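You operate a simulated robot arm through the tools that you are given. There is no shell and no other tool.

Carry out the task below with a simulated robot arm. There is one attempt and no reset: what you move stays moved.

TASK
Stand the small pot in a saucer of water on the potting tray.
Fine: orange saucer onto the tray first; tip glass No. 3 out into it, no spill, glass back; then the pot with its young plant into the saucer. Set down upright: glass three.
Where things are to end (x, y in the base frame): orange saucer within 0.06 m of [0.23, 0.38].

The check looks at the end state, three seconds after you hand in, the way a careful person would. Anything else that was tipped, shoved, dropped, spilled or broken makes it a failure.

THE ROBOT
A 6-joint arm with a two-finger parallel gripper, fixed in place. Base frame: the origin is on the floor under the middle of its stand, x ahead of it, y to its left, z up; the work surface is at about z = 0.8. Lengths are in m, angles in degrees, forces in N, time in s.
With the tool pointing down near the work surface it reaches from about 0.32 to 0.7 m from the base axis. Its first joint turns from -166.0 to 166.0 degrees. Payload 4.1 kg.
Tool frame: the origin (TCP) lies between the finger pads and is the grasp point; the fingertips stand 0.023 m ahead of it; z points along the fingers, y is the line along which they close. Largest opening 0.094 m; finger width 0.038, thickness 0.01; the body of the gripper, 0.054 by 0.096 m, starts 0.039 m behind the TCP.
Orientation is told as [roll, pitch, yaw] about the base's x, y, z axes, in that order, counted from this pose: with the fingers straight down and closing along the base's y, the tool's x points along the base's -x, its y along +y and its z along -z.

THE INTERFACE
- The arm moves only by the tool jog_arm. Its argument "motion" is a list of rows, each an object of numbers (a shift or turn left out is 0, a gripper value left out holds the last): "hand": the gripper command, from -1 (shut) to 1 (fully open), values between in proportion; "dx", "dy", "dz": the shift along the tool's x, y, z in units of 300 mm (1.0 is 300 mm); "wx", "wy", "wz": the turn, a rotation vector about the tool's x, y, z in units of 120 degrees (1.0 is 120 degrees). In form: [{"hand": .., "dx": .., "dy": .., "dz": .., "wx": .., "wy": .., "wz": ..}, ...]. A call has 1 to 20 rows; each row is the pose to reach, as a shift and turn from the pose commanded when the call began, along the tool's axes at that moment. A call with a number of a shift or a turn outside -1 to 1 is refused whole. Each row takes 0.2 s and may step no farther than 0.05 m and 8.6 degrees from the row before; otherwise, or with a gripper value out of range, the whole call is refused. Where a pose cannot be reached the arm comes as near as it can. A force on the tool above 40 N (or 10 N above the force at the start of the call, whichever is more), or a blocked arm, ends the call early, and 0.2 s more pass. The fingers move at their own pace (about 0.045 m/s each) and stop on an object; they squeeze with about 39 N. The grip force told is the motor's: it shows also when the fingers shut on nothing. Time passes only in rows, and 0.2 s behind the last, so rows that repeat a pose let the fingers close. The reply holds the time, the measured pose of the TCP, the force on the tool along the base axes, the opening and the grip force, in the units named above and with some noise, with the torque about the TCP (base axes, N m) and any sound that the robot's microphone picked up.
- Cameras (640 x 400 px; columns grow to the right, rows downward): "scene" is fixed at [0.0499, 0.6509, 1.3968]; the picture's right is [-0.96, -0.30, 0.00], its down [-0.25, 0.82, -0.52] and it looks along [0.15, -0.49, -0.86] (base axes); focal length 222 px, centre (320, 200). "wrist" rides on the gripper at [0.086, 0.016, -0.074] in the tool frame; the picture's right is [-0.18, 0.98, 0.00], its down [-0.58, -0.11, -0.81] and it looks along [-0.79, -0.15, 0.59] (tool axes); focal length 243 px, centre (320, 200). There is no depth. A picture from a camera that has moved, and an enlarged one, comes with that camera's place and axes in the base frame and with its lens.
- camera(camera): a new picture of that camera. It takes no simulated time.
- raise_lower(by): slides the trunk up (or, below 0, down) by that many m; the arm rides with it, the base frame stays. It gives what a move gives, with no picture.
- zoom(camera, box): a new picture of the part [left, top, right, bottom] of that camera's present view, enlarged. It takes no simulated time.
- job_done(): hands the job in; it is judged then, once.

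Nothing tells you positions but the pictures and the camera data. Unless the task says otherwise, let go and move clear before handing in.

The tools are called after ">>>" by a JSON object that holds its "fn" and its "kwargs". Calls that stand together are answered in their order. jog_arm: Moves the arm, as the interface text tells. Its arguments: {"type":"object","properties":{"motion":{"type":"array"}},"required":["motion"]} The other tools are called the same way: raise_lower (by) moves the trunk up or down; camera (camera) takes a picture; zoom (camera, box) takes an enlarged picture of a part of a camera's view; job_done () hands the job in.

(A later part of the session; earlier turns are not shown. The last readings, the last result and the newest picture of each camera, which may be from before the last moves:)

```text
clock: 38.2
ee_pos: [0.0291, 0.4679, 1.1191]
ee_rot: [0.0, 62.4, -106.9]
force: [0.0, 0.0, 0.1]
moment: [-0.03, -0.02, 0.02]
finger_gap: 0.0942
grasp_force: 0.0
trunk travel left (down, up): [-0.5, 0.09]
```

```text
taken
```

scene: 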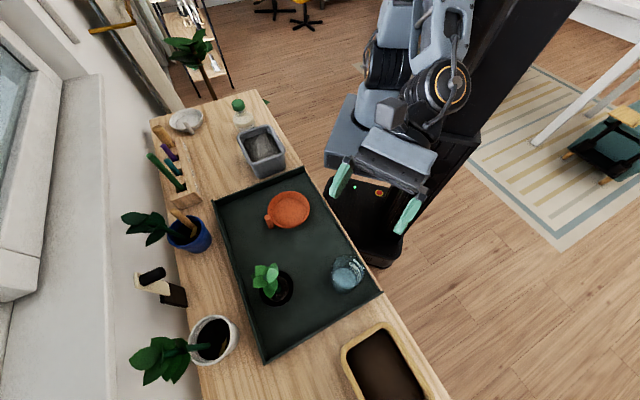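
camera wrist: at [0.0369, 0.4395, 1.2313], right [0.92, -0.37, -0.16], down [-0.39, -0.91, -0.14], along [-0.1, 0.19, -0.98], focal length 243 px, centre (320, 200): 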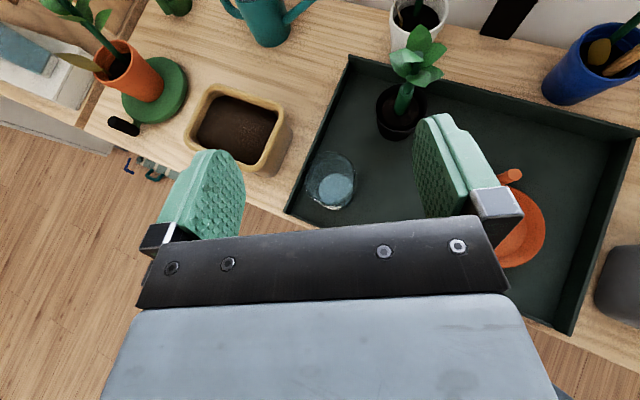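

The 62° tilt works, and the wrist view now shows the whole tray clearly. I'll test a near-horizontal tool here.

>>> {"fn": "jog_arm", "kwargs": {"motion": [{"wy": 0.06}, {"wy": 0.12}, {"wy": 0.185}]}}

>>> {"fn": "camera", "kwargs": {"camera": "scene"}}

```text
clock: 39.0
ee_pos: [0.0299, 0.4688, 1.1207]
ee_rot: [-0.4, 84.7, -107.2]
force: [-0.2, 0.7, -0.3]
moment: [0.0, 0.01, 0.0]
finger_gap: 0.0941
grasp_force: 0.0
trunk travel left (down, up): [-0.5, 0.09]
```

```text
taken
```

scene: 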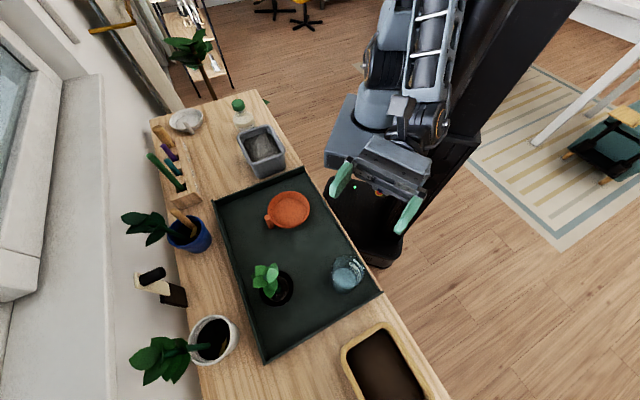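

A near-horizontal tool (85°) is reachable. Next I'll rehearse the pour motion, still empty and high up: translate above the saucer and roll the wrist.

>>> {"fn": "jog_arm", "kwargs": {"motion": [{"dy": 0.1, "dz": -0.01}, {"dy": 0.21, "dz": -0.02}, {"dy": 0.32, "dz": -0.03}, {"dy": 0.43, "dz": -0.04}, {"dy": 0.54, "dz": -0.045}, {"dy": 0.64, "dz": -0.045}]}}

>>> {"fn": "jog_arm", "kwargs": {"motion": [{"wz": 0.065}, {"wz": 0.13}, {"wz": 0.195}, {"wz": 0.26}, {"wz": 0.325}, {"wz": 0.39}, {"wz": 0.455}, {"wz": 0.52}, {"wz": 0.585}, {"wz": 0.65}, {"wz": 0.715}, {"wz": 0.78}, {"wz": 0.845}, {"wz": 0.91}, {"wz": 0.975}]}}

>>> {"fn": "camera", "kwargs": {"camera": "wrist"}}

>>> {"fn": "camera", "kwargs": {"camera": "scene"}}

```text
clock: 40.4
ee_pos: [0.1371, 0.411, 1.1323]
ee_rot: [0.4, 84.6, -106.7]
force: [0.1, -0.1, 0.3]
moment: [-0.01, -0.01, 0.03]
finger_gap: 0.0938
grasp_force: 0.0
out of reach, approached as far as the arm can: row 4, 5, 6
trunk travel left (down, up): [-0.5, 0.09]
```

```text
clock: 43.6
ee_pos: [0.1356, 0.4121, 1.1309]
ee_rot: [-83.9, -27.0, 160.3]
force: [0.1, 0.5, -0.2]
moment: [0.0, -0.01, -0.01]
finger_gap: 0.0941
grasp_force: 0.0
trunk travel left (down, up): [-0.5, 0.09]
```

```text
taken
camera wrist: at [0.1779, 0.3159, 1.0855], right [-0.61, 0.11, -0.79], down [-0.67, -0.6, 0.44], along [-0.42, 0.79, 0.44], focal length 243 px, centre (320, 200)
```

wrist: 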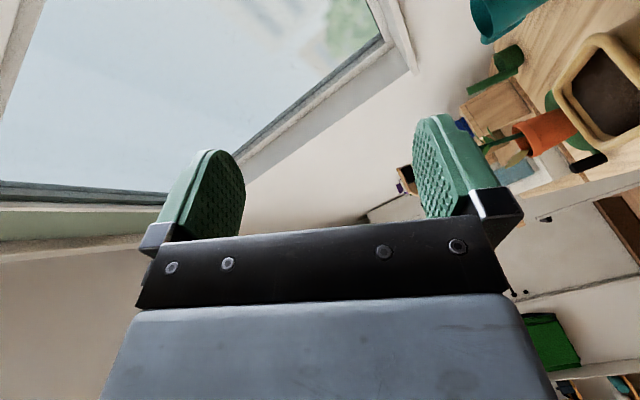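

```text
taken
```

scene: 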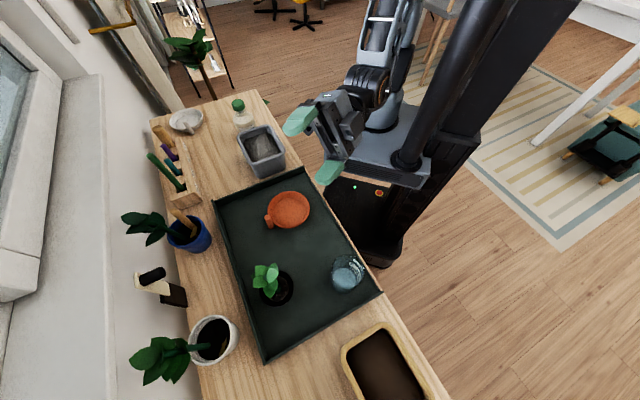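

The roll itself works. The translation stopped only because of the wrist-roll limit, so I'll keep the tool azimuth following the arm. I'll unroll, then rotate the heading toward the saucer and rehearse again.

>>> {"fn": "jog_arm", "kwargs": {"motion": [{"wz": -0.065}, {"wz": -0.13}, {"wz": -0.195}, {"wz": -0.26}, {"wz": -0.325}, {"wz": -0.39}, {"wz": -0.455}, {"wz": -0.52}, {"wz": -0.585}, {"wz": -0.65}, {"wz": -0.715}, {"wz": -0.78}, {"wz": -0.845}, {"wz": -0.91}, {"wz": -0.965}]}}

>>> {"fn": "jog_arm", "kwargs": {"motion": [{"wx": -0.03, "wz": 0.003, "dy": 0.03}, {"wx": -0.06, "wz": 0.006, "dy": 0.07, "dz": 0.005}, {"wx": -0.09, "wz": 0.008, "dy": 0.12, "dz": 0.01}, {"wx": -0.12, "wz": 0.011, "dy": 0.17, "dz": 0.015}, {"wx": -0.15, "wz": 0.014, "dy": 0.22, "dz": 0.02}, {"wx": -0.174, "wz": 0.016, "dy": 0.265, "dz": 0.022}]}}

>>> {"fn": "camera", "kwargs": {"camera": "wrist"}}

```text
clock: 46.8
ee_pos: [0.1348, 0.4117, 1.1317]
ee_rot: [-10.7, 84.5, -117.9]
force: [-0.1, -0.1, -0.6]
moment: [0.0, -0.01, 0.02]
finger_gap: 0.0939
grasp_force: 0.0
trunk travel left (down, up): [-0.5, 0.09]
```

```text
clock: 48.2
ee_pos: [0.2135, 0.3956, 1.129]
ee_rot: [-10.1, 84.2, -138.2]
force: [-0.2, -0.7, 0.0]
moment: [0.01, -0.02, 0.02]
finger_gap: 0.094
grasp_force: 0.0
trunk travel left (down, up): [-0.5, 0.09]
```

```text
taken
camera wrist: at [0.1868, 0.3324, 1.2229], right [0.76, -0.62, -0.2], down [-0.62, -0.61, -0.49], along [0.18, 0.5, -0.85], focal length 243 px, centre (320, 200)
```

wrist: 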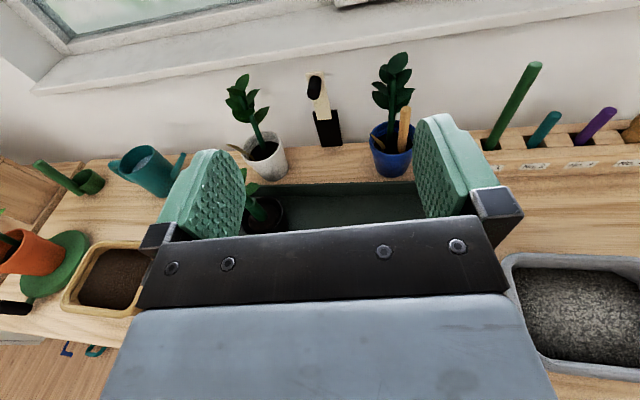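

>>> {"fn": "jog_arm", "kwargs": {"motion": [{"wz": 0.065}, {"wz": 0.13}, {"wz": 0.195}, {"wz": 0.26}, {"wz": 0.325}, {"wz": 0.39}, {"wz": 0.455}, {"wz": 0.52}, {"wz": 0.585}, {"wz": 0.65}, {"wz": 0.715}, {"wz": 0.78}, {"wz": 0.845}, {"wz": 0.91}, {"wz": 0.975}]}}

>>> {"fn": "camera", "kwargs": {"camera": "scene"}}

>>> {"fn": "camera", "kwargs": {"camera": "wrist"}}

```text
clock: 51.4
ee_pos: [0.2129, 0.3954, 1.1282]
ee_rot: [-83.4, -28.1, 139.0]
force: [0.3, -0.1, -0.6]
moment: [-0.01, 0.03, 0.0]
finger_gap: 0.0938
grasp_force: 0.1
trunk travel left (down, up): [-0.5, 0.09]
```

```text
taken
```

scene: 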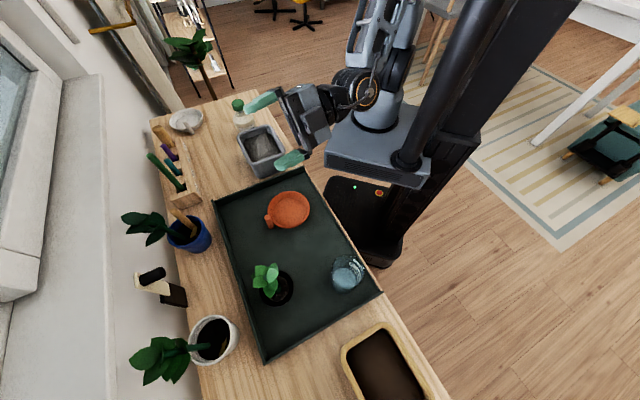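

```text
taken
camera wrist: at [0.2176, 0.29, 1.0823], right [-0.54, 0.32, -0.78], down [-0.83, -0.32, 0.45], along [-0.1, 0.89, 0.44], focal length 243 px, centre (320, 200)
```

wrist: 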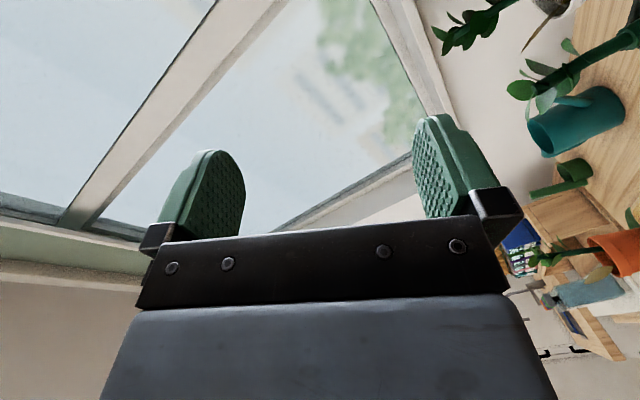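

The rehearsal succeeded: the pour roll is reachable above the saucer. I'll unroll and head back toward the glass with the heading following.

>>> {"fn": "jog_arm", "kwargs": {"motion": [{"wz": -0.065}, {"wz": -0.13}, {"wz": -0.195}, {"wz": -0.26}, {"wz": -0.325}, {"wz": -0.39}, {"wz": -0.455}, {"wz": -0.52}, {"wz": -0.585}, {"wz": -0.65}, {"wz": -0.715}, {"wz": -0.78}, {"wz": -0.845}, {"wz": -0.91}, {"wz": -0.98}]}}

```text
clock: 54.6
ee_pos: [0.2135, 0.3943, 1.1287]
ee_rot: [-2.9, 84.2, -130.7]
force: [0.4, 0.4, 0.3]
moment: [-0.01, -0.02, 0.0]
finger_gap: 0.0938
grasp_force: 0.0
trunk travel left (down, up): [-0.5, 0.09]
```

>>> {"fn": "jog_arm", "kwargs": {"motion": [{"dx": -0.005, "dy": -0.09, "dz": -0.046, "wx": 0.029, "wz": -0.003}, {"dx": -0.009, "dy": -0.18, "dz": -0.093, "wx": 0.059, "wz": -0.006}, {"dx": -0.014, "dy": -0.269, "dz": -0.139, "wx": 0.088, "wz": -0.009}, {"dx": -0.019, "dy": -0.358, "dz": -0.185, "wx": 0.117, "wz": -0.012}, {"dx": -0.024, "dy": -0.448, "dz": -0.231, "wx": 0.147, "wz": -0.015}, {"dx": -0.028, "dy": -0.538, "dz": -0.278, "wx": 0.176, "wz": -0.018}, {"dx": -0.033, "dy": -0.627, "dz": -0.324, "wx": 0.2056, "wz": -0.0209}]}}

>>> {"fn": "camera", "kwargs": {"camera": "wrist"}}

>>> {"fn": "camera", "kwargs": {"camera": "scene"}}

```text
clock: 56.2
ee_pos: [0.0176, 0.4305, 1.1298]
ee_rot: [-2.6, 84.6, -107.2]
force: [-0.2, 0.0, 0.0]
moment: [-0.01, 0.01, 0.04]
finger_gap: 0.0941
grasp_force: 0.1
trunk travel left (down, up): [-0.5, 0.09]
```

```text
taken
camera wrist: at [0.017, 0.3628, 1.2232], right [0.95, -0.27, -0.19], down [-0.33, -0.8, -0.5], along [-0.02, 0.54, -0.84], focal length 243 px, centre (320, 200)
```

wrist: 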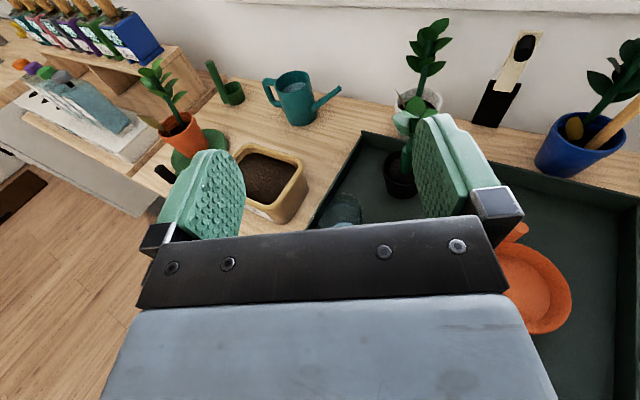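

```text
taken
```

scene: 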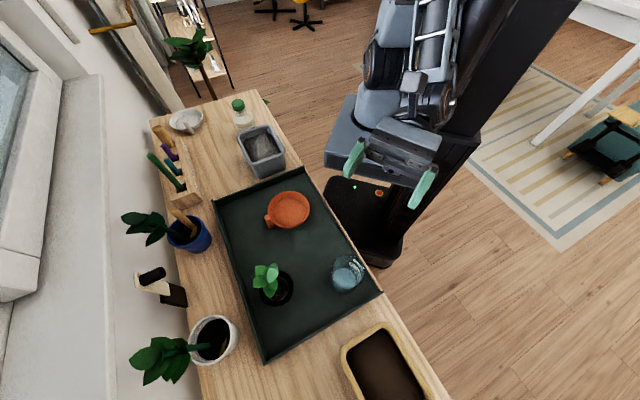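

The gripper now faces the glass from the robot side, still high. I'll lower the trunk in two steps, keeping this arm posture, so the TCP comes down toward glass height, and check clearance between steps.

>>> {"fn": "raise_lower", "kwargs": {"by": -0.1}}

>>> {"fn": "camera", "kwargs": {"camera": "scene"}}

>>> {"fn": "camera", "kwargs": {"camera": "wrist"}}

```text
clock: 57.5
ee_pos: [0.017, 0.4317, 1.0291]
ee_rot: [-3.7, 84.4, -108.6]
force: [0.0, -0.7, 0.2]
moment: [-0.02, -0.01, -0.01]
finger_gap: 0.0941
grasp_force: 0.1
trunk travel left (down, up): [-0.4, 0.19]
```

```text
taken
```

scene: 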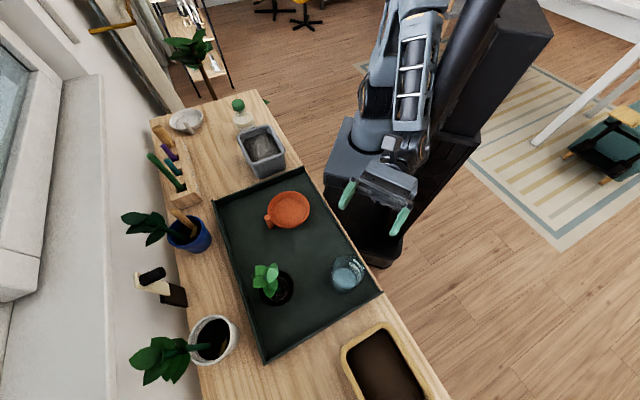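

```text
taken
camera wrist: at [0.0168, 0.3645, 1.1225], right [0.94, -0.27, -0.19], down [-0.33, -0.8, -0.5], along [-0.02, 0.53, -0.85], focal length 243 px, centre (320, 200)
```

wrist: 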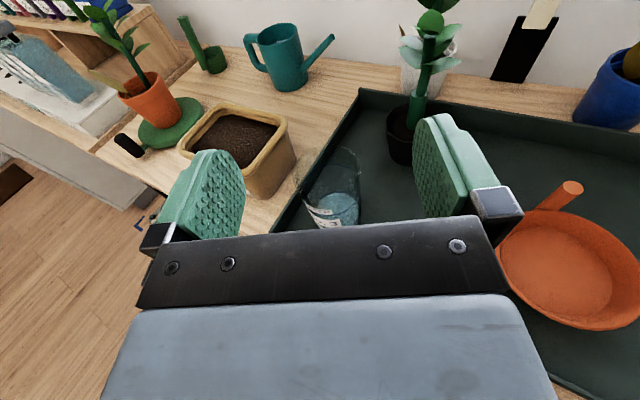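

>>> {"fn": "raise_lower", "kwargs": {"by": -0.1}}

>>> {"fn": "camera", "kwargs": {"camera": "wrist"}}

>>> {"fn": "camera", "kwargs": {"camera": "scene"}}

```text
clock: 58.9
ee_pos: [0.018, 0.4334, 0.929]
ee_rot: [-4.1, 84.4, -109.0]
force: [0.2, -0.6, -0.1]
moment: [0.04, 0.0, 0.03]
finger_gap: 0.094
grasp_force: 0.0
trunk travel left (down, up): [-0.3, 0.29]
```

```text
taken
camera wrist: at [0.0166, 0.3657, 1.0222], right [0.94, -0.27, -0.19], down [-0.33, -0.8, -0.5], along [-0.02, 0.53, -0.85], focal length 243 px, centre (320, 200)
```

wrist: 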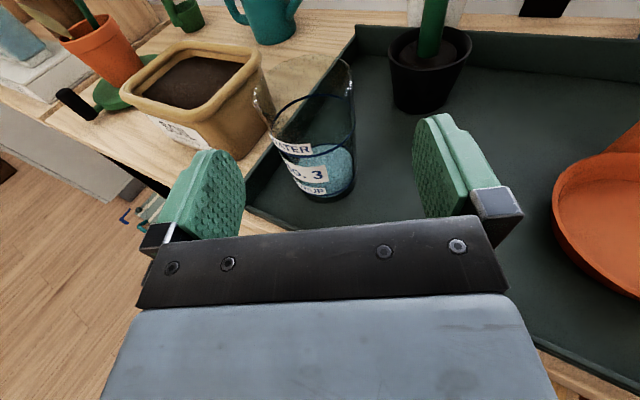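

```text
taken
```

scene: 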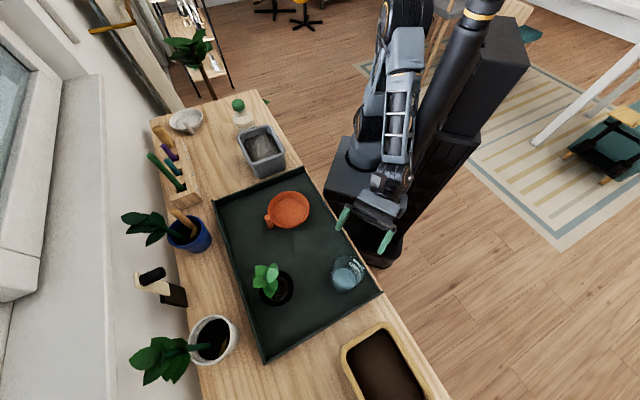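

>>> {"fn": "zoom", "kwargs": {"camera": "wrist", "box": [240, 30, 400, 220]}}

>>> {"fn": "zoom", "kwargs": {"camera": "scene", "box": [322, 230, 402, 310]}}

```text
2.11 times, centred on (320, 125) of wrist
camera zoom: at [0.0166, 0.3657, 1.0222], right [0.94, -0.27, -0.19], down [-0.33, -0.8, -0.5], along [-0.02, 0.53, -0.85], focal length 511 px, centre (320, 358)
```

zoom: 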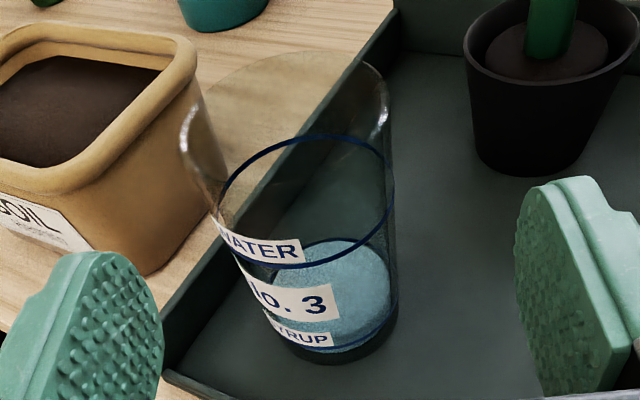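

```text
5.00 times, centred on (362, 270) of scene
camera zoom: at [0.0499, 0.6509, 1.3968], right [-0.96, -0.3, 0.0], down [-0.25, 0.82, -0.52], along [0.15, -0.49, -0.86], focal length 1112 px, centre (110, -150)
```

zoom: 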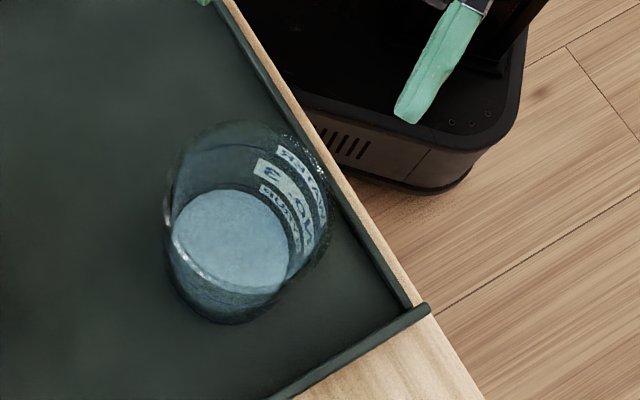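

The label clearly reads No. 3, and the glass sits about 14 mm left of the tool's centreline. I'll lower to mid-glass height and centre laterally, still short of the glass.

>>> {"fn": "jog_arm", "kwargs": {"motion": [{"dy": -0.024}, {"dy": -0.048}]}}

>>> {"fn": "raise_lower", "kwargs": {"by": -0.058}}

>>> {"fn": "camera", "kwargs": {"camera": "wrist"}}

>>> {"fn": "zoom", "kwargs": {"camera": "wrist", "box": [200, 0, 440, 220]}}

```text
clock: 59.7
ee_pos: [0.0242, 0.4333, 0.9264]
ee_rot: [0.2, 84.3, -107.1]
force: [-0.8, 0.5, -0.1]
moment: [-0.02, -0.01, -0.02]
finger_gap: 0.0938
grasp_force: 0.0
trunk travel left (down, up): [-0.3, 0.29]
stopped in row 2: the arm was blocked; the commanded pose is now the measured one
```

```text
clock: 60.6
ee_pos: [0.0243, 0.4368, 0.8688]
ee_rot: [0.1, 84.3, -107.2]
force: [1.3, 0.5, -0.1]
moment: [0.02, -0.01, 0.02]
finger_gap: 0.0942
grasp_force: 0.0
trunk travel left (down, up): [-0.242, 0.348]
```

```text
taken
camera wrist: at [0.0199, 0.3684, 0.9627], right [0.93, -0.31, -0.18], down [-0.36, -0.79, -0.5], along [0.01, 0.53, -0.85], focal length 243 px, centre (320, 200)
```

wrist: 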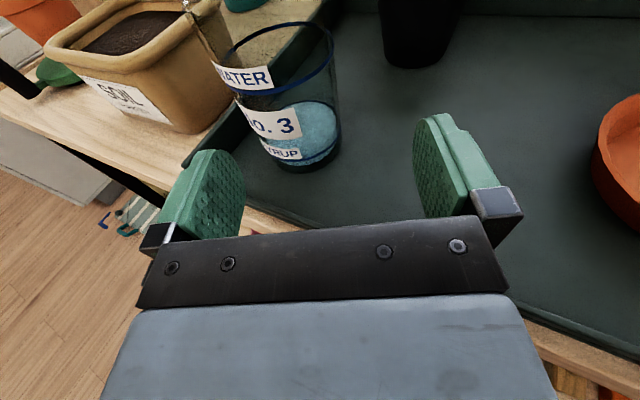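

```text
1.82 times, centred on (320, 110) of wrist
camera zoom: at [0.0199, 0.3684, 0.9627], right [0.93, -0.31, -0.18], down [-0.36, -0.79, -0.5], along [0.01, 0.53, -0.85], focal length 441 px, centre (320, 364)
```

zoom: 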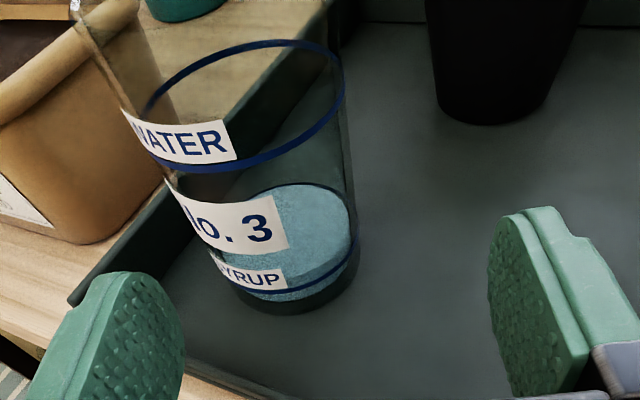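

The arm reports being blocked while moving left; something on the robot side is limiting it. I'll look at the scene before going on.

>>> {"fn": "camera", "kwargs": {"camera": "scene"}}

>>> {"fn": "zoom", "kwargs": {"camera": "scene", "box": [300, 0, 540, 260]}}

```text
taken
```

scene: 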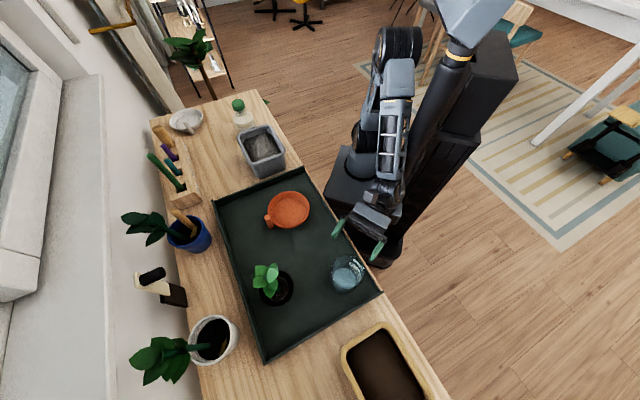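

```text
1.54 times, centred on (420, 130) of scene
camera zoom: at [0.0499, 0.6509, 1.3968], right [-0.96, -0.3, 0.0], down [-0.25, 0.82, -0.52], along [0.15, -0.49, -0.86], focal length 342 px, centre (166, 308)
```

zoom: 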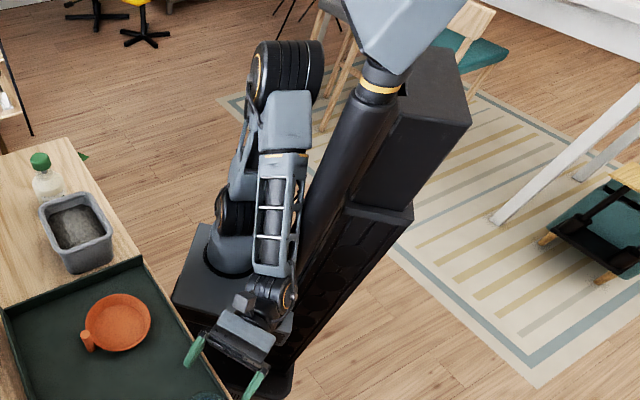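

The vertical pole on the arm's plate is what blocks the forearm when the wrist swings left. If I turn the heading left about the TCP by 12°, the wrist moves away from the pole and the tool still faces the glass.

>>> {"fn": "jog_arm", "kwargs": {"motion": [{"wx": 0.025, "wz": -0.0025}, {"wx": 0.05, "wz": -0.005}, {"wx": 0.075, "wz": -0.0075}, {"wx": 0.1, "wz": -0.01}]}}

>>> {"fn": "camera", "kwargs": {"camera": "wrist"}}

>>> {"fn": "camera", "kwargs": {"camera": "scene"}}

```text
clock: 61.6
ee_pos: [0.0206, 0.4349, 0.8691]
ee_rot: [-0.4, 84.2, -95.4]
force: [-0.1, -0.4, -0.2]
moment: [-0.01, 0.01, -0.02]
finger_gap: 0.0938
grasp_force: 0.1
trunk travel left (down, up): [-0.242, 0.348]
```

```text
taken
camera wrist: at [0.0322, 0.3693, 0.9626], right [0.98, -0.1, -0.18], down [-0.18, -0.85, -0.5], along [-0.1, 0.52, -0.85], focal length 243 px, centre (320, 200)
```

wrist: 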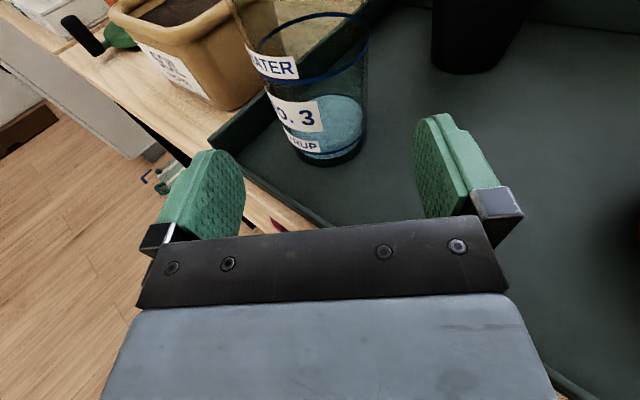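

```text
taken
```

scene: 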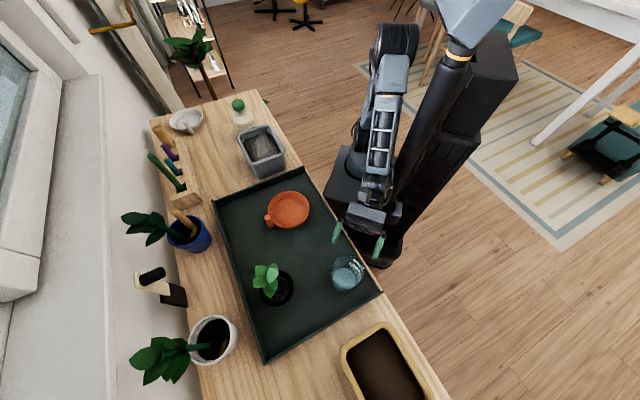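

>>> {"fn": "zoom", "kwargs": {"camera": "wrist", "box": [220, 0, 420, 200]}}

```text
2.00 times, centred on (320, 100) of wrist
camera zoom: at [0.0322, 0.3693, 0.9626], right [0.98, -0.1, -0.18], down [-0.18, -0.85, -0.5], along [-0.1, 0.52, -0.85], focal length 485 px, centre (320, 400)
```

zoom: 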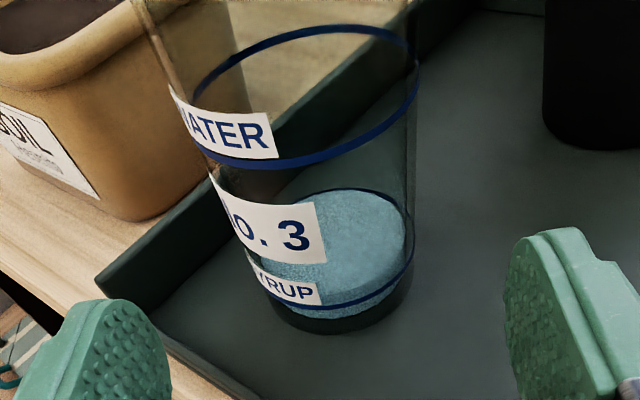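

The glass is now centred to within about 1 mm, at about (0.028, 0.523), 88 mm ahead of the TCP. I'll advance horizontally to straddle it.

>>> {"fn": "jog_arm", "kwargs": {"motion": [{"dx": 0.006, "dy": -0.001, "dz": 0.055}, {"dx": 0.011, "dy": -0.002, "dz": 0.11}, {"dx": 0.017, "dy": -0.002, "dz": 0.165}, {"dx": 0.022, "dy": -0.002, "dz": 0.215}]}}

>>> {"fn": "camera", "kwargs": {"camera": "wrist"}}

>>> {"fn": "zoom", "kwargs": {"camera": "scene", "box": [300, 200, 420, 310]}}

```text
clock: 62.6
ee_pos: [0.0272, 0.5002, 0.8678]
ee_rot: [-0.2, 84.2, -95.2]
force: [0.0, 0.1, 0.3]
moment: [-0.01, -0.01, 0.01]
finger_gap: 0.094
grasp_force: 0.1
trunk travel left (down, up): [-0.242, 0.348]
```

```text
taken
camera wrist: at [0.0375, 0.4332, 0.9625], right [0.98, -0.1, -0.18], down [-0.18, -0.85, -0.5], along [-0.1, 0.52, -0.85], focal length 243 px, centre (320, 200)
```

wrist: 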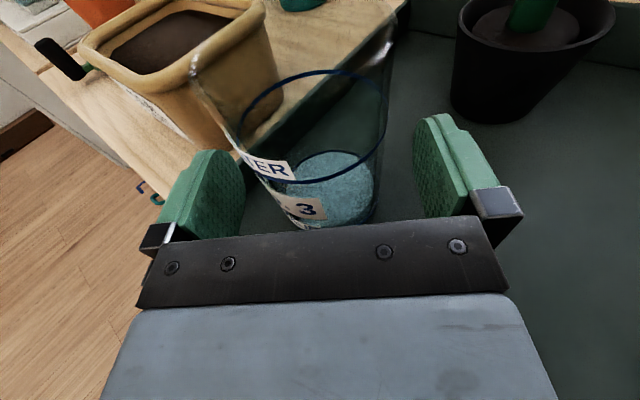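

```text
3.64 times, centred on (360, 255) of scene
camera zoom: at [0.0499, 0.6509, 1.3968], right [-0.96, -0.3, 0.0], down [-0.25, 0.82, -0.52], along [0.15, -0.49, -0.86], focal length 809 px, centre (174, 0)
```

zoom: 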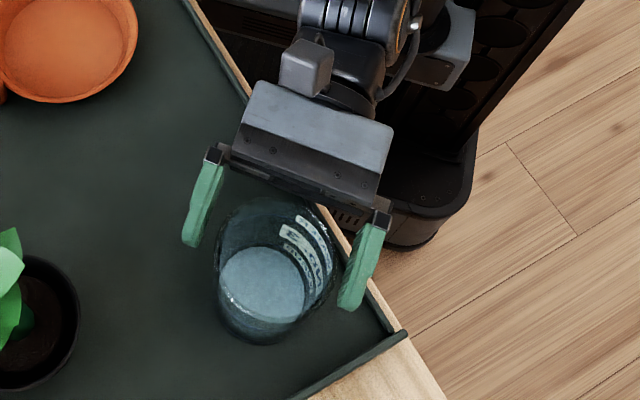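

>>> {"fn": "jog_arm", "kwargs": {"motion": [{"dx": 0.003, "dy": -0.002, "dz": 0.028}, {"dx": 0.0055, "dy": -0.003, "dz": 0.054}, {"dx": 0.0055, "dy": -0.003, "dz": 0.054}]}}

>>> {"fn": "camera", "kwargs": {"camera": "wrist"}}

>>> {"fn": "zoom", "kwargs": {"camera": "scene", "box": [310, 220, 400, 300]}}

```text
clock: 63.4
ee_pos: [0.0297, 0.5162, 0.8684]
ee_rot: [-0.1, 84.2, -95.2]
force: [0.3, -0.5, -0.3]
moment: [0.02, 0.02, -0.01]
finger_gap: 0.094
grasp_force: 0.0
trunk travel left (down, up): [-0.242, 0.348]
```

```text
taken
camera wrist: at [0.039, 0.4497, 0.9625], right [0.98, -0.1, -0.18], down [-0.18, -0.85, -0.5], along [-0.1, 0.52, -0.85], focal length 243 px, centre (320, 200)
```

wrist: 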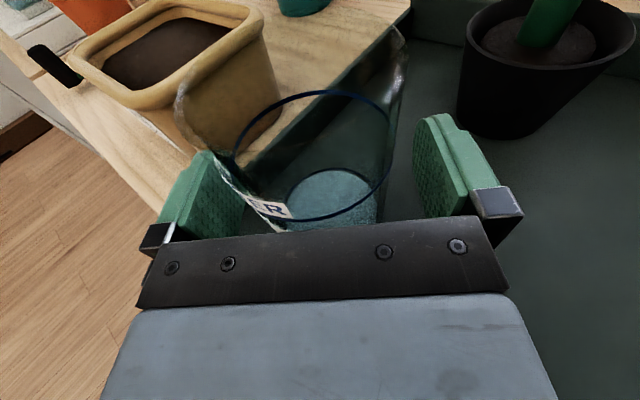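

```text
5.00 times, centred on (355, 260) of scene
camera zoom: at [0.0499, 0.6509, 1.3968], right [-0.96, -0.3, 0.0], down [-0.25, 0.82, -0.52], along [0.15, -0.49, -0.86], focal length 1112 px, centre (145, -100)
```

zoom: 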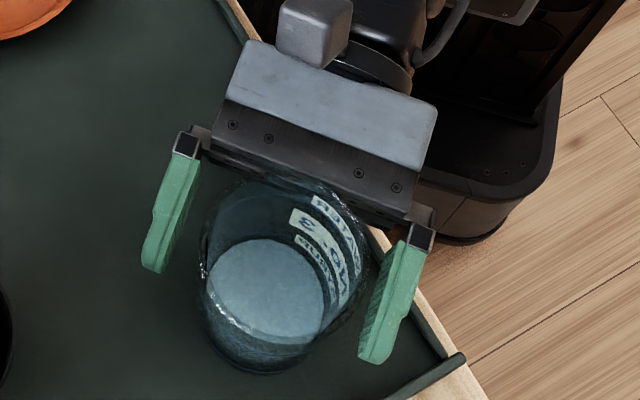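

Glass is centred between the pads with a small palm gap. I'll close gently on it and check.

>>> {"fn": "jog_arm", "kwargs": {"motion": [{"hand": 0.4}, {"hand": 0.4}, {"hand": 0.4}, {"hand": 0.4}]}}

>>> {"fn": "camera", "kwargs": {"camera": "wrist"}}

```text
clock: 64.4
ee_pos: [0.0281, 0.5153, 0.8687]
ee_rot: [-0.1, 84.2, -95.1]
force: [0.0, -0.3, 0.1]
moment: [0.03, -0.07, 0.02]
finger_gap: 0.0686
grasp_force: 38.9
trunk travel left (down, up): [-0.242, 0.348]
```

```text
taken
camera wrist: at [0.0389, 0.4495, 0.9626], right [0.98, -0.1, -0.18], down [-0.18, -0.85, -0.5], along [-0.1, 0.52, -0.85], focal length 243 px, centre (320, 200)
```

wrist: 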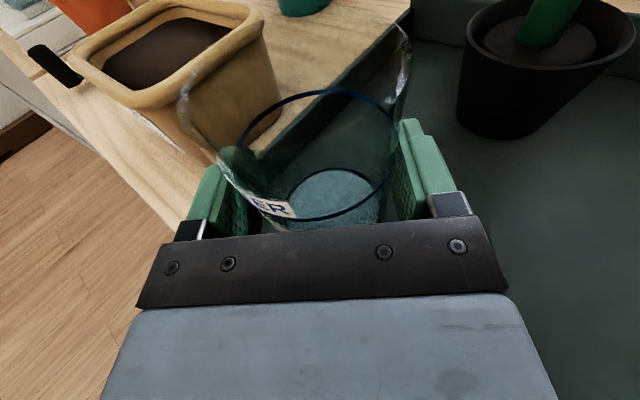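

The glass is held (69 mm gap, firm grip). I'll lift it slowly straight up.

>>> {"fn": "jog_arm", "kwargs": {"motion": [{"hand": 0.2, "dx": 0.005, "dz": -0.0005}, {"dx": 0.015, "dz": -0.0015}, {"dx": 0.03, "dz": -0.003}, {"dx": 0.055, "dz": -0.0055}, {"dx": 0.085, "dz": -0.0085}, {"dx": 0.12, "dz": -0.012}, {"dx": 0.155, "dz": -0.0157}, {"dx": 0.185, "dz": -0.0187}, {"dx": 0.205, "dz": -0.0208}, {"dx": 0.215, "dz": -0.0218}, {"dx": 0.218, "dz": -0.0221}]}}

>>> {"fn": "camera", "kwargs": {"camera": "wrist"}}

>>> {"fn": "camera", "kwargs": {"camera": "scene"}}

```text
clock: 66.8
ee_pos: [0.0293, 0.5166, 0.9345]
ee_rot: [-0.3, 84.2, -95.3]
force: [-0.4, -0.2, -1.8]
moment: [-0.02, 0.0, -0.01]
finger_gap: 0.0683
grasp_force: 39.4
trunk travel left (down, up): [-0.242, 0.348]
```

```text
taken
camera wrist: at [0.0392, 0.4497, 1.0281], right [0.98, -0.11, -0.18], down [-0.18, -0.85, -0.5], along [-0.1, 0.52, -0.85], focal length 243 px, centre (320, 200)
```

wrist: 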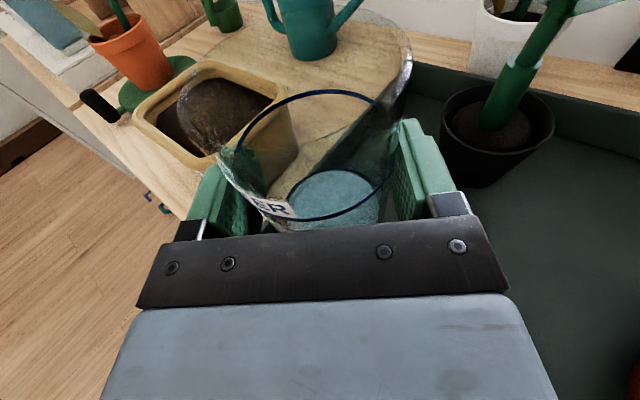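

```text
taken
```

scene: 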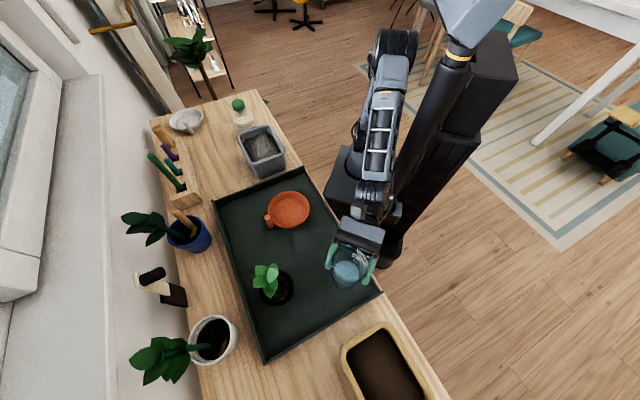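

The glass lifted cleanly and stays upright. I'll carry it smoothly toward the saucer, turning the heading with it, to a pre-pour point left of the saucer.

>>> {"fn": "jog_arm", "kwargs": {"motion": [{"dx": 0, "dy": 0.011, "dz": -0.006, "wx": -0.005, "wz": 0.0005}, {"dx": -0.001, "dy": 0.038, "dz": -0.02, "wx": -0.017, "wz": 0.0017}, {"dx": -0.002, "dy": 0.075, "dz": -0.041, "wx": -0.034, "wz": 0.0034}, {"dx": -0.002, "dy": 0.118, "dz": -0.064, "wx": -0.053, "wz": 0.0054}, {"dx": -0.003, "dy": 0.166, "dz": -0.091, "wx": -0.075, "wz": 0.0076}, {"dx": -0.004, "dy": 0.214, "dz": -0.117, "wx": -0.096, "wz": 0.0098}, {"dx": -0.006, "dy": 0.268, "dz": -0.146, "wx": -0.12, "wz": 0.0122}, {"dx": -0.007, "dy": 0.322, "dz": -0.175, "wx": -0.144, "wz": 0.0146}, {"dx": -0.008, "dy": 0.37, "dz": -0.201, "wx": -0.166, "wz": 0.0168}, {"dx": -0.009, "dy": 0.418, "dz": -0.228, "wx": -0.188, "wz": 0.019}, {"dx": -0.009, "dy": 0.461, "dz": -0.251, "wx": -0.207, "wz": 0.021}, {"dx": -0.01, "dy": 0.498, "dz": -0.272, "wx": -0.224, "wz": 0.0227}, {"dx": -0.011, "dy": 0.525, "dz": -0.286, "wx": -0.236, "wz": 0.0239}, {"dx": -0.011, "dy": 0.536, "dz": -0.292, "wx": -0.2405, "wz": 0.0244}]}}

>>> {"fn": "camera", "kwargs": {"camera": "wrist"}}

>>> {"fn": "zoom", "kwargs": {"camera": "scene", "box": [220, 140, 400, 310]}}

```text
clock: 69.8
ee_pos: [0.181, 0.4159, 0.94]
ee_rot: [0.1, 84.3, -124.0]
force: [0.2, -0.3, -2.8]
moment: [-0.04, 0.0, 0.0]
finger_gap: 0.0686
grasp_force: 38.9
trunk travel left (down, up): [-0.242, 0.348]
```

```text
taken
camera wrist: at [0.1572, 0.3528, 1.0339], right [0.8, -0.57, -0.18], down [-0.57, -0.65, -0.5], along [0.16, 0.5, -0.85], focal length 243 px, centre (320, 200)
```

wrist: 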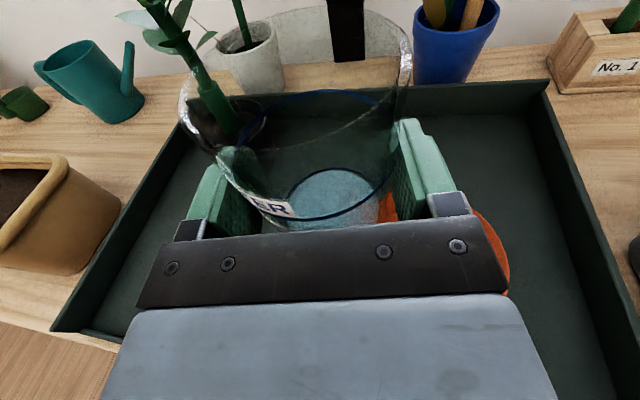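

```text
2.35 times, centred on (310, 225) of scene
camera zoom: at [0.0499, 0.6509, 1.3968], right [-0.96, -0.3, 0.0], down [-0.25, 0.82, -0.52], along [0.15, -0.49, -0.86], focal length 523 px, centre (344, 141)
```

zoom: 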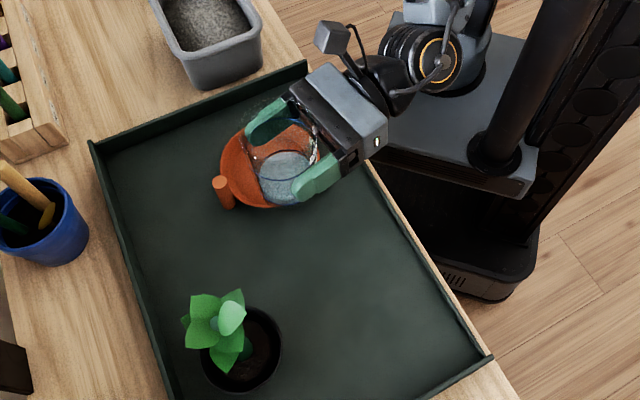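

The glass is upright with its future lip line aimed at the saucer centre. I'll begin tilting to about 50°, still below the pouring angle, while lowering slightly.

>>> {"fn": "jog_arm", "kwargs": {"motion": [{"wz": 0.03, "dx": -0.005}, {"wz": 0.075, "dx": -0.012, "dz": 0.001}, {"wz": 0.12, "dx": -0.02, "dz": 0.002}, {"wz": 0.165, "dx": -0.03, "dz": 0.003}, {"wz": 0.21, "dx": -0.043, "dz": 0.004}, {"wz": 0.255, "dx": -0.057, "dz": 0.006}, {"wz": 0.3, "dx": -0.07, "dz": 0.007}, {"wz": 0.345, "dx": -0.083, "dz": 0.008}, {"wz": 0.385, "dx": -0.093, "dz": 0.009}, {"wz": 0.4167, "dx": -0.1, "dz": 0.01}]}}

>>> {"fn": "camera", "kwargs": {"camera": "wrist"}}

>>> {"fn": "zoom", "kwargs": {"camera": "scene", "box": [240, 150, 360, 250]}}

```text
clock: 72.0
ee_pos: [0.18, 0.4149, 0.9086]
ee_rot: [-82.5, 39.7, 150.7]
force: [-1.3, 0.2, -1.8]
moment: [-0.03, 0.02, 0.02]
finger_gap: 0.0685
grasp_force: 39.3
trunk travel left (down, up): [-0.242, 0.348]
```

```text
taken
camera wrist: at [0.205, 0.3145, 0.9596], right [0.36, -0.35, -0.87], down [-0.89, -0.4, -0.21], along [-0.28, 0.85, -0.45], focal length 243 px, centre (320, 200)
```

wrist: 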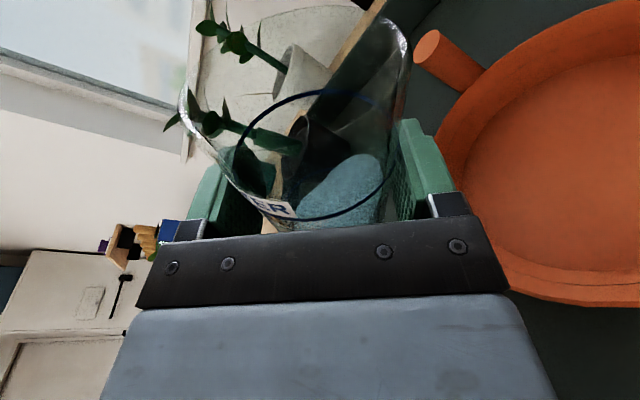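

```text
4.00 times, centred on (300, 200) of scene
camera zoom: at [0.0499, 0.6509, 1.3968], right [-0.96, -0.3, 0.0], down [-0.25, 0.82, -0.52], along [0.15, -0.49, -0.86], focal length 890 px, centre (400, 200)
```

zoom: 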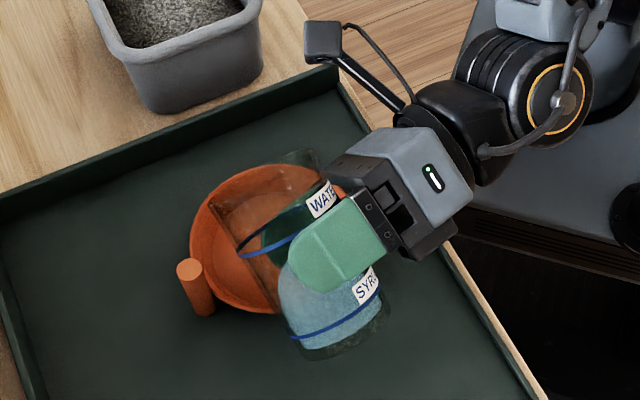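

The glass is at 50° with its lip over the saucer centre. I'll continue the tilt slowly to start pouring.

>>> {"fn": "jog_arm", "kwargs": {"motion": [{"wz": 0.014}, {"wz": 0.028}, {"wz": 0.042}, {"wz": 0.056}, {"wz": 0.07}, {"wz": 0.083}, {"wz": 0.097}, {"wz": 0.111}, {"wz": 0.125}, {"wz": 0.125}, {"wz": 0.125}]}}

>>> {"fn": "camera", "kwargs": {"camera": "wrist"}}

>>> {"fn": "zoom", "kwargs": {"camera": "scene", "box": [240, 150, 360, 250]}}

```text
clock: 74.4
ee_pos: [0.1812, 0.4147, 0.9101]
ee_rot: [-83.7, 24.9, 148.8]
force: [0.1, -0.1, -2.5]
moment: [-0.02, -0.02, 0.0]
finger_gap: 0.0685
grasp_force: 39.3
trunk travel left (down, up): [-0.242, 0.348]
```

```text
taken
camera wrist: at [0.2114, 0.3077, 0.9398], right [0.15, -0.22, -0.96], down [-0.93, -0.36, -0.06], along [-0.33, 0.91, -0.26], focal length 243 px, centre (320, 200)
```

wrist: 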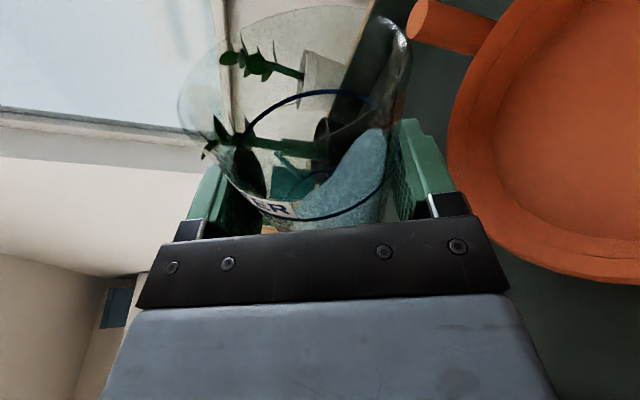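

```text
4.00 times, centred on (300, 200) of scene
camera zoom: at [0.0499, 0.6509, 1.3968], right [-0.96, -0.3, 0.0], down [-0.25, 0.82, -0.52], along [0.15, -0.49, -0.86], focal length 890 px, centre (400, 200)
```

zoom: 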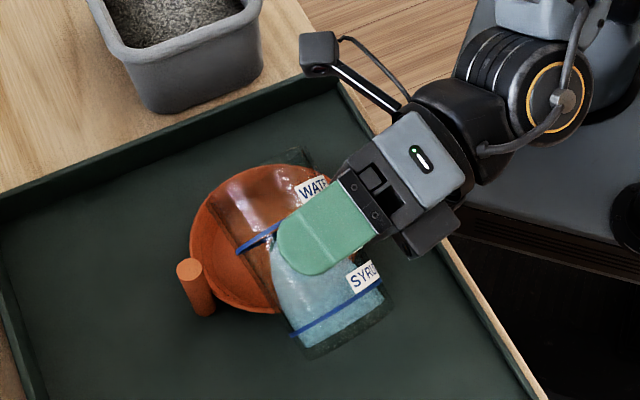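

>>> {"fn": "jog_arm", "kwargs": {"motion": [{"wz": 0.01}, {"wz": 0.021}, {"wz": 0.031}, {"wz": 0.042}, {"wz": 0.052}, {"wz": 0.062}, {"wz": 0.073}, {"wz": 0.083}, {"wz": 0.083}, {"wz": 0.083}, {"wz": 0.083}]}}

>>> {"fn": "camera", "kwargs": {"camera": "wrist"}}

>>> {"fn": "zoom", "kwargs": {"camera": "scene", "box": [240, 150, 360, 250]}}

```text
clock: 76.8
ee_pos: [0.1806, 0.4154, 0.9099]
ee_rot: [-84.0, 15.1, 147.5]
force: [-0.1, -0.3, -2.7]
moment: [0.01, -0.01, 0.01]
finger_gap: 0.0684
grasp_force: 39.5
trunk travel left (down, up): [-0.242, 0.348]
```

```text
taken
camera wrist: at [0.212, 0.3054, 0.9246], right [0.01, -0.13, -0.99], down [-0.94, -0.34, 0.04], along [-0.34, 0.93, -0.12], focal length 243 px, centre (320, 200)
```

wrist: 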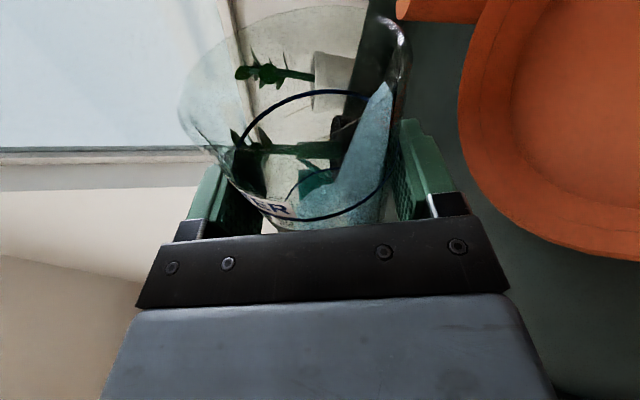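

```text
4.00 times, centred on (300, 200) of scene
camera zoom: at [0.0499, 0.6509, 1.3968], right [-0.96, -0.3, 0.0], down [-0.25, 0.82, -0.52], along [0.15, -0.49, -0.86], focal length 890 px, centre (400, 200)
```

zoom: 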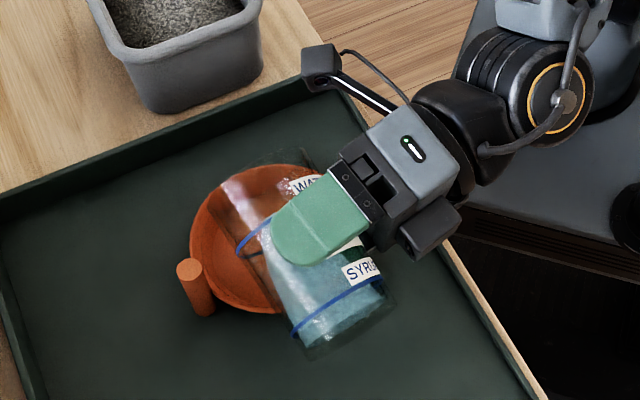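

The water is nearing the lip at 75° tilt. I'll continue very slowly.

>>> {"fn": "jog_arm", "kwargs": {"motion": [{"wz": 0.007}, {"wz": 0.014}, {"wz": 0.021}, {"wz": 0.028}, {"wz": 0.035}, {"wz": 0.042}, {"wz": 0.042}, {"wz": 0.042}, {"wz": 0.042}]}}

>>> {"fn": "camera", "kwargs": {"camera": "wrist"}}

>>> {"fn": "zoom", "kwargs": {"camera": "scene", "box": [240, 150, 360, 250]}}

```text
clock: 78.8
ee_pos: [0.1808, 0.417, 0.9098]
ee_rot: [-84.0, 10.0, 147.0]
force: [-0.1, 0.0, -2.1]
moment: [-0.04, 0.01, 0.01]
finger_gap: 0.0684
grasp_force: 38.6
trunk travel left (down, up): [-0.242, 0.348]
```

```text
taken
camera wrist: at [0.2116, 0.3047, 0.9167], right [-0.07, -0.08, -0.99], down [-0.94, -0.33, 0.09], along [-0.34, 0.94, -0.05], focal length 243 px, centre (320, 200)
```

wrist: 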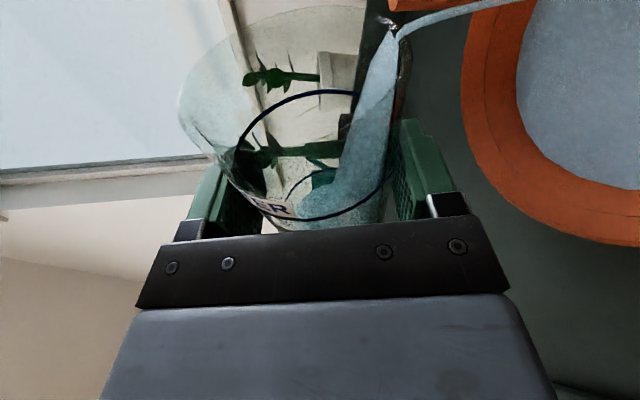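

```text
4.00 times, centred on (300, 200) of scene
camera zoom: at [0.0499, 0.6509, 1.3968], right [-0.96, -0.3, 0.0], down [-0.25, 0.82, -0.52], along [0.15, -0.49, -0.86], focal length 890 px, centre (400, 200)
```

zoom: 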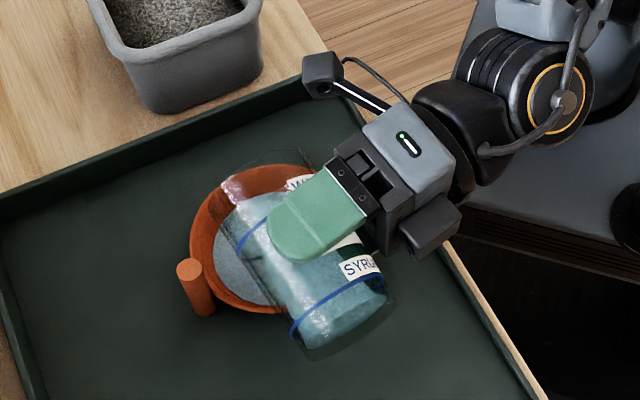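

The stream falls cleanly into the saucer. I'll continue the tilt gradually to let the rest flow.

>>> {"fn": "jog_arm", "kwargs": {"motion": [{"wz": 0}, {"wz": 0}, {"wz": 0.007}, {"wz": 0.014}, {"wz": 0.021}, {"wz": 0.028}, {"wz": 0.035}, {"wz": 0.042}, {"wz": 0.042}, {"wz": 0.042}, {"wz": 0.042}]}}

>>> {"fn": "camera", "kwargs": {"camera": "wrist"}}

>>> {"fn": "zoom", "kwargs": {"camera": "scene", "box": [240, 150, 360, 250]}}

```text
clock: 81.2
ee_pos: [0.1807, 0.4152, 0.911]
ee_rot: [-84.2, 4.9, 146.5]
force: [0.5, -1.0, -2.0]
moment: [-0.05, -0.04, -0.03]
finger_gap: 0.0685
grasp_force: 38.9
trunk travel left (down, up): [-0.242, 0.348]
```

```text
taken
camera wrist: at [0.2112, 0.3039, 0.9097], right [-0.14, -0.03, -0.99], down [-0.93, -0.33, 0.14], along [-0.33, 0.94, 0.02], focal length 243 px, centre (320, 200)
```

wrist: 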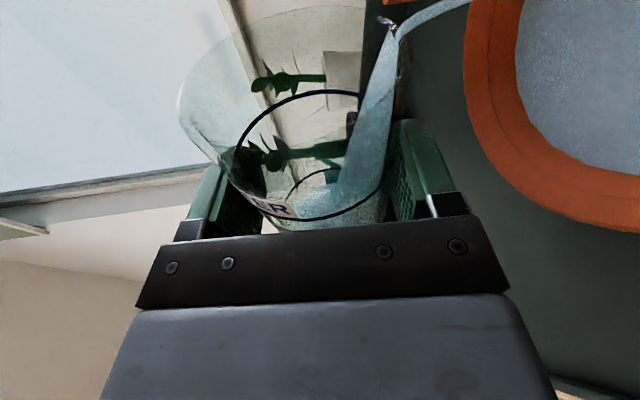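

```text
4.00 times, centred on (300, 200) of scene
camera zoom: at [0.0499, 0.6509, 1.3968], right [-0.96, -0.3, 0.0], down [-0.25, 0.82, -0.52], along [0.15, -0.49, -0.86], focal length 890 px, centre (400, 200)
```

zoom: 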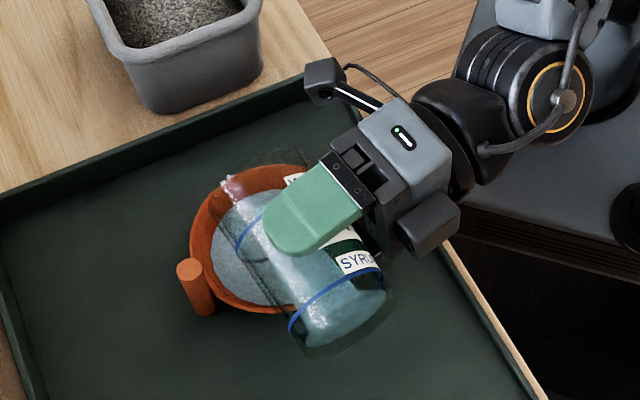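

>>> {"fn": "jog_arm", "kwargs": {"motion": [{"wz": 0.006}, {"wz": 0.012}, {"wz": 0.018, "dx": 0.003}, {"wz": 0.024, "dx": 0.006}, {"wz": 0.03, "dx": 0.009}, {"wz": 0.036, "dx": 0.012}, {"wz": 0.042, "dx": 0.015}, {"wz": 0.05, "dx": 0.018}, {"wz": 0.058, "dx": 0.022}, {"wz": 0.066, "dx": 0.026}, {"wz": 0.075, "dx": 0.03}, {"wz": 0.083, "dx": 0.033}, {"wz": 0.083, "dx": 0.033}, {"wz": 0.083, "dx": 0.033}]}}

>>> {"fn": "camera", "kwargs": {"camera": "wrist"}}

>>> {"fn": "zoom", "kwargs": {"camera": "scene", "box": [240, 150, 360, 250]}}

```text
clock: 84.2
ee_pos: [0.1888, 0.4096, 0.9107]
ee_rot: [-84.2, -5.1, 145.3]
force: [0.4, 0.8, -2.3]
moment: [-0.02, -0.02, -0.01]
finger_gap: 0.068
grasp_force: 38.5
trunk travel left (down, up): [-0.242, 0.348]
```

```text
taken
camera wrist: at [0.2162, 0.2992, 0.8949], right [-0.28, 0.07, -0.96], down [-0.91, -0.33, 0.24], along [-0.3, 0.94, 0.16], focal length 243 px, centre (320, 200)
```

wrist: 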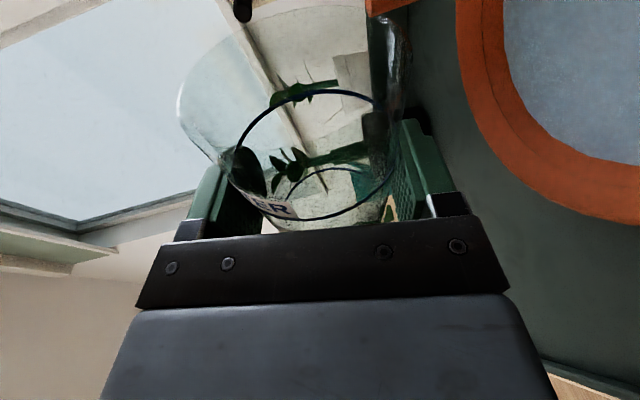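

```text
4.00 times, centred on (300, 200) of scene
camera zoom: at [0.0499, 0.6509, 1.3968], right [-0.96, -0.3, 0.0], down [-0.25, 0.82, -0.52], along [0.15, -0.49, -0.86], focal length 890 px, centre (400, 200)
```

zoom: 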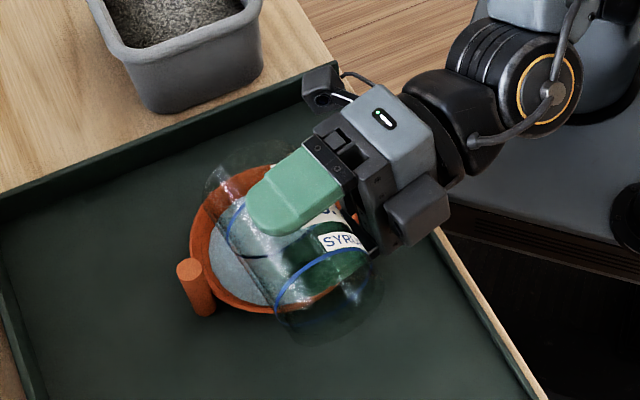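

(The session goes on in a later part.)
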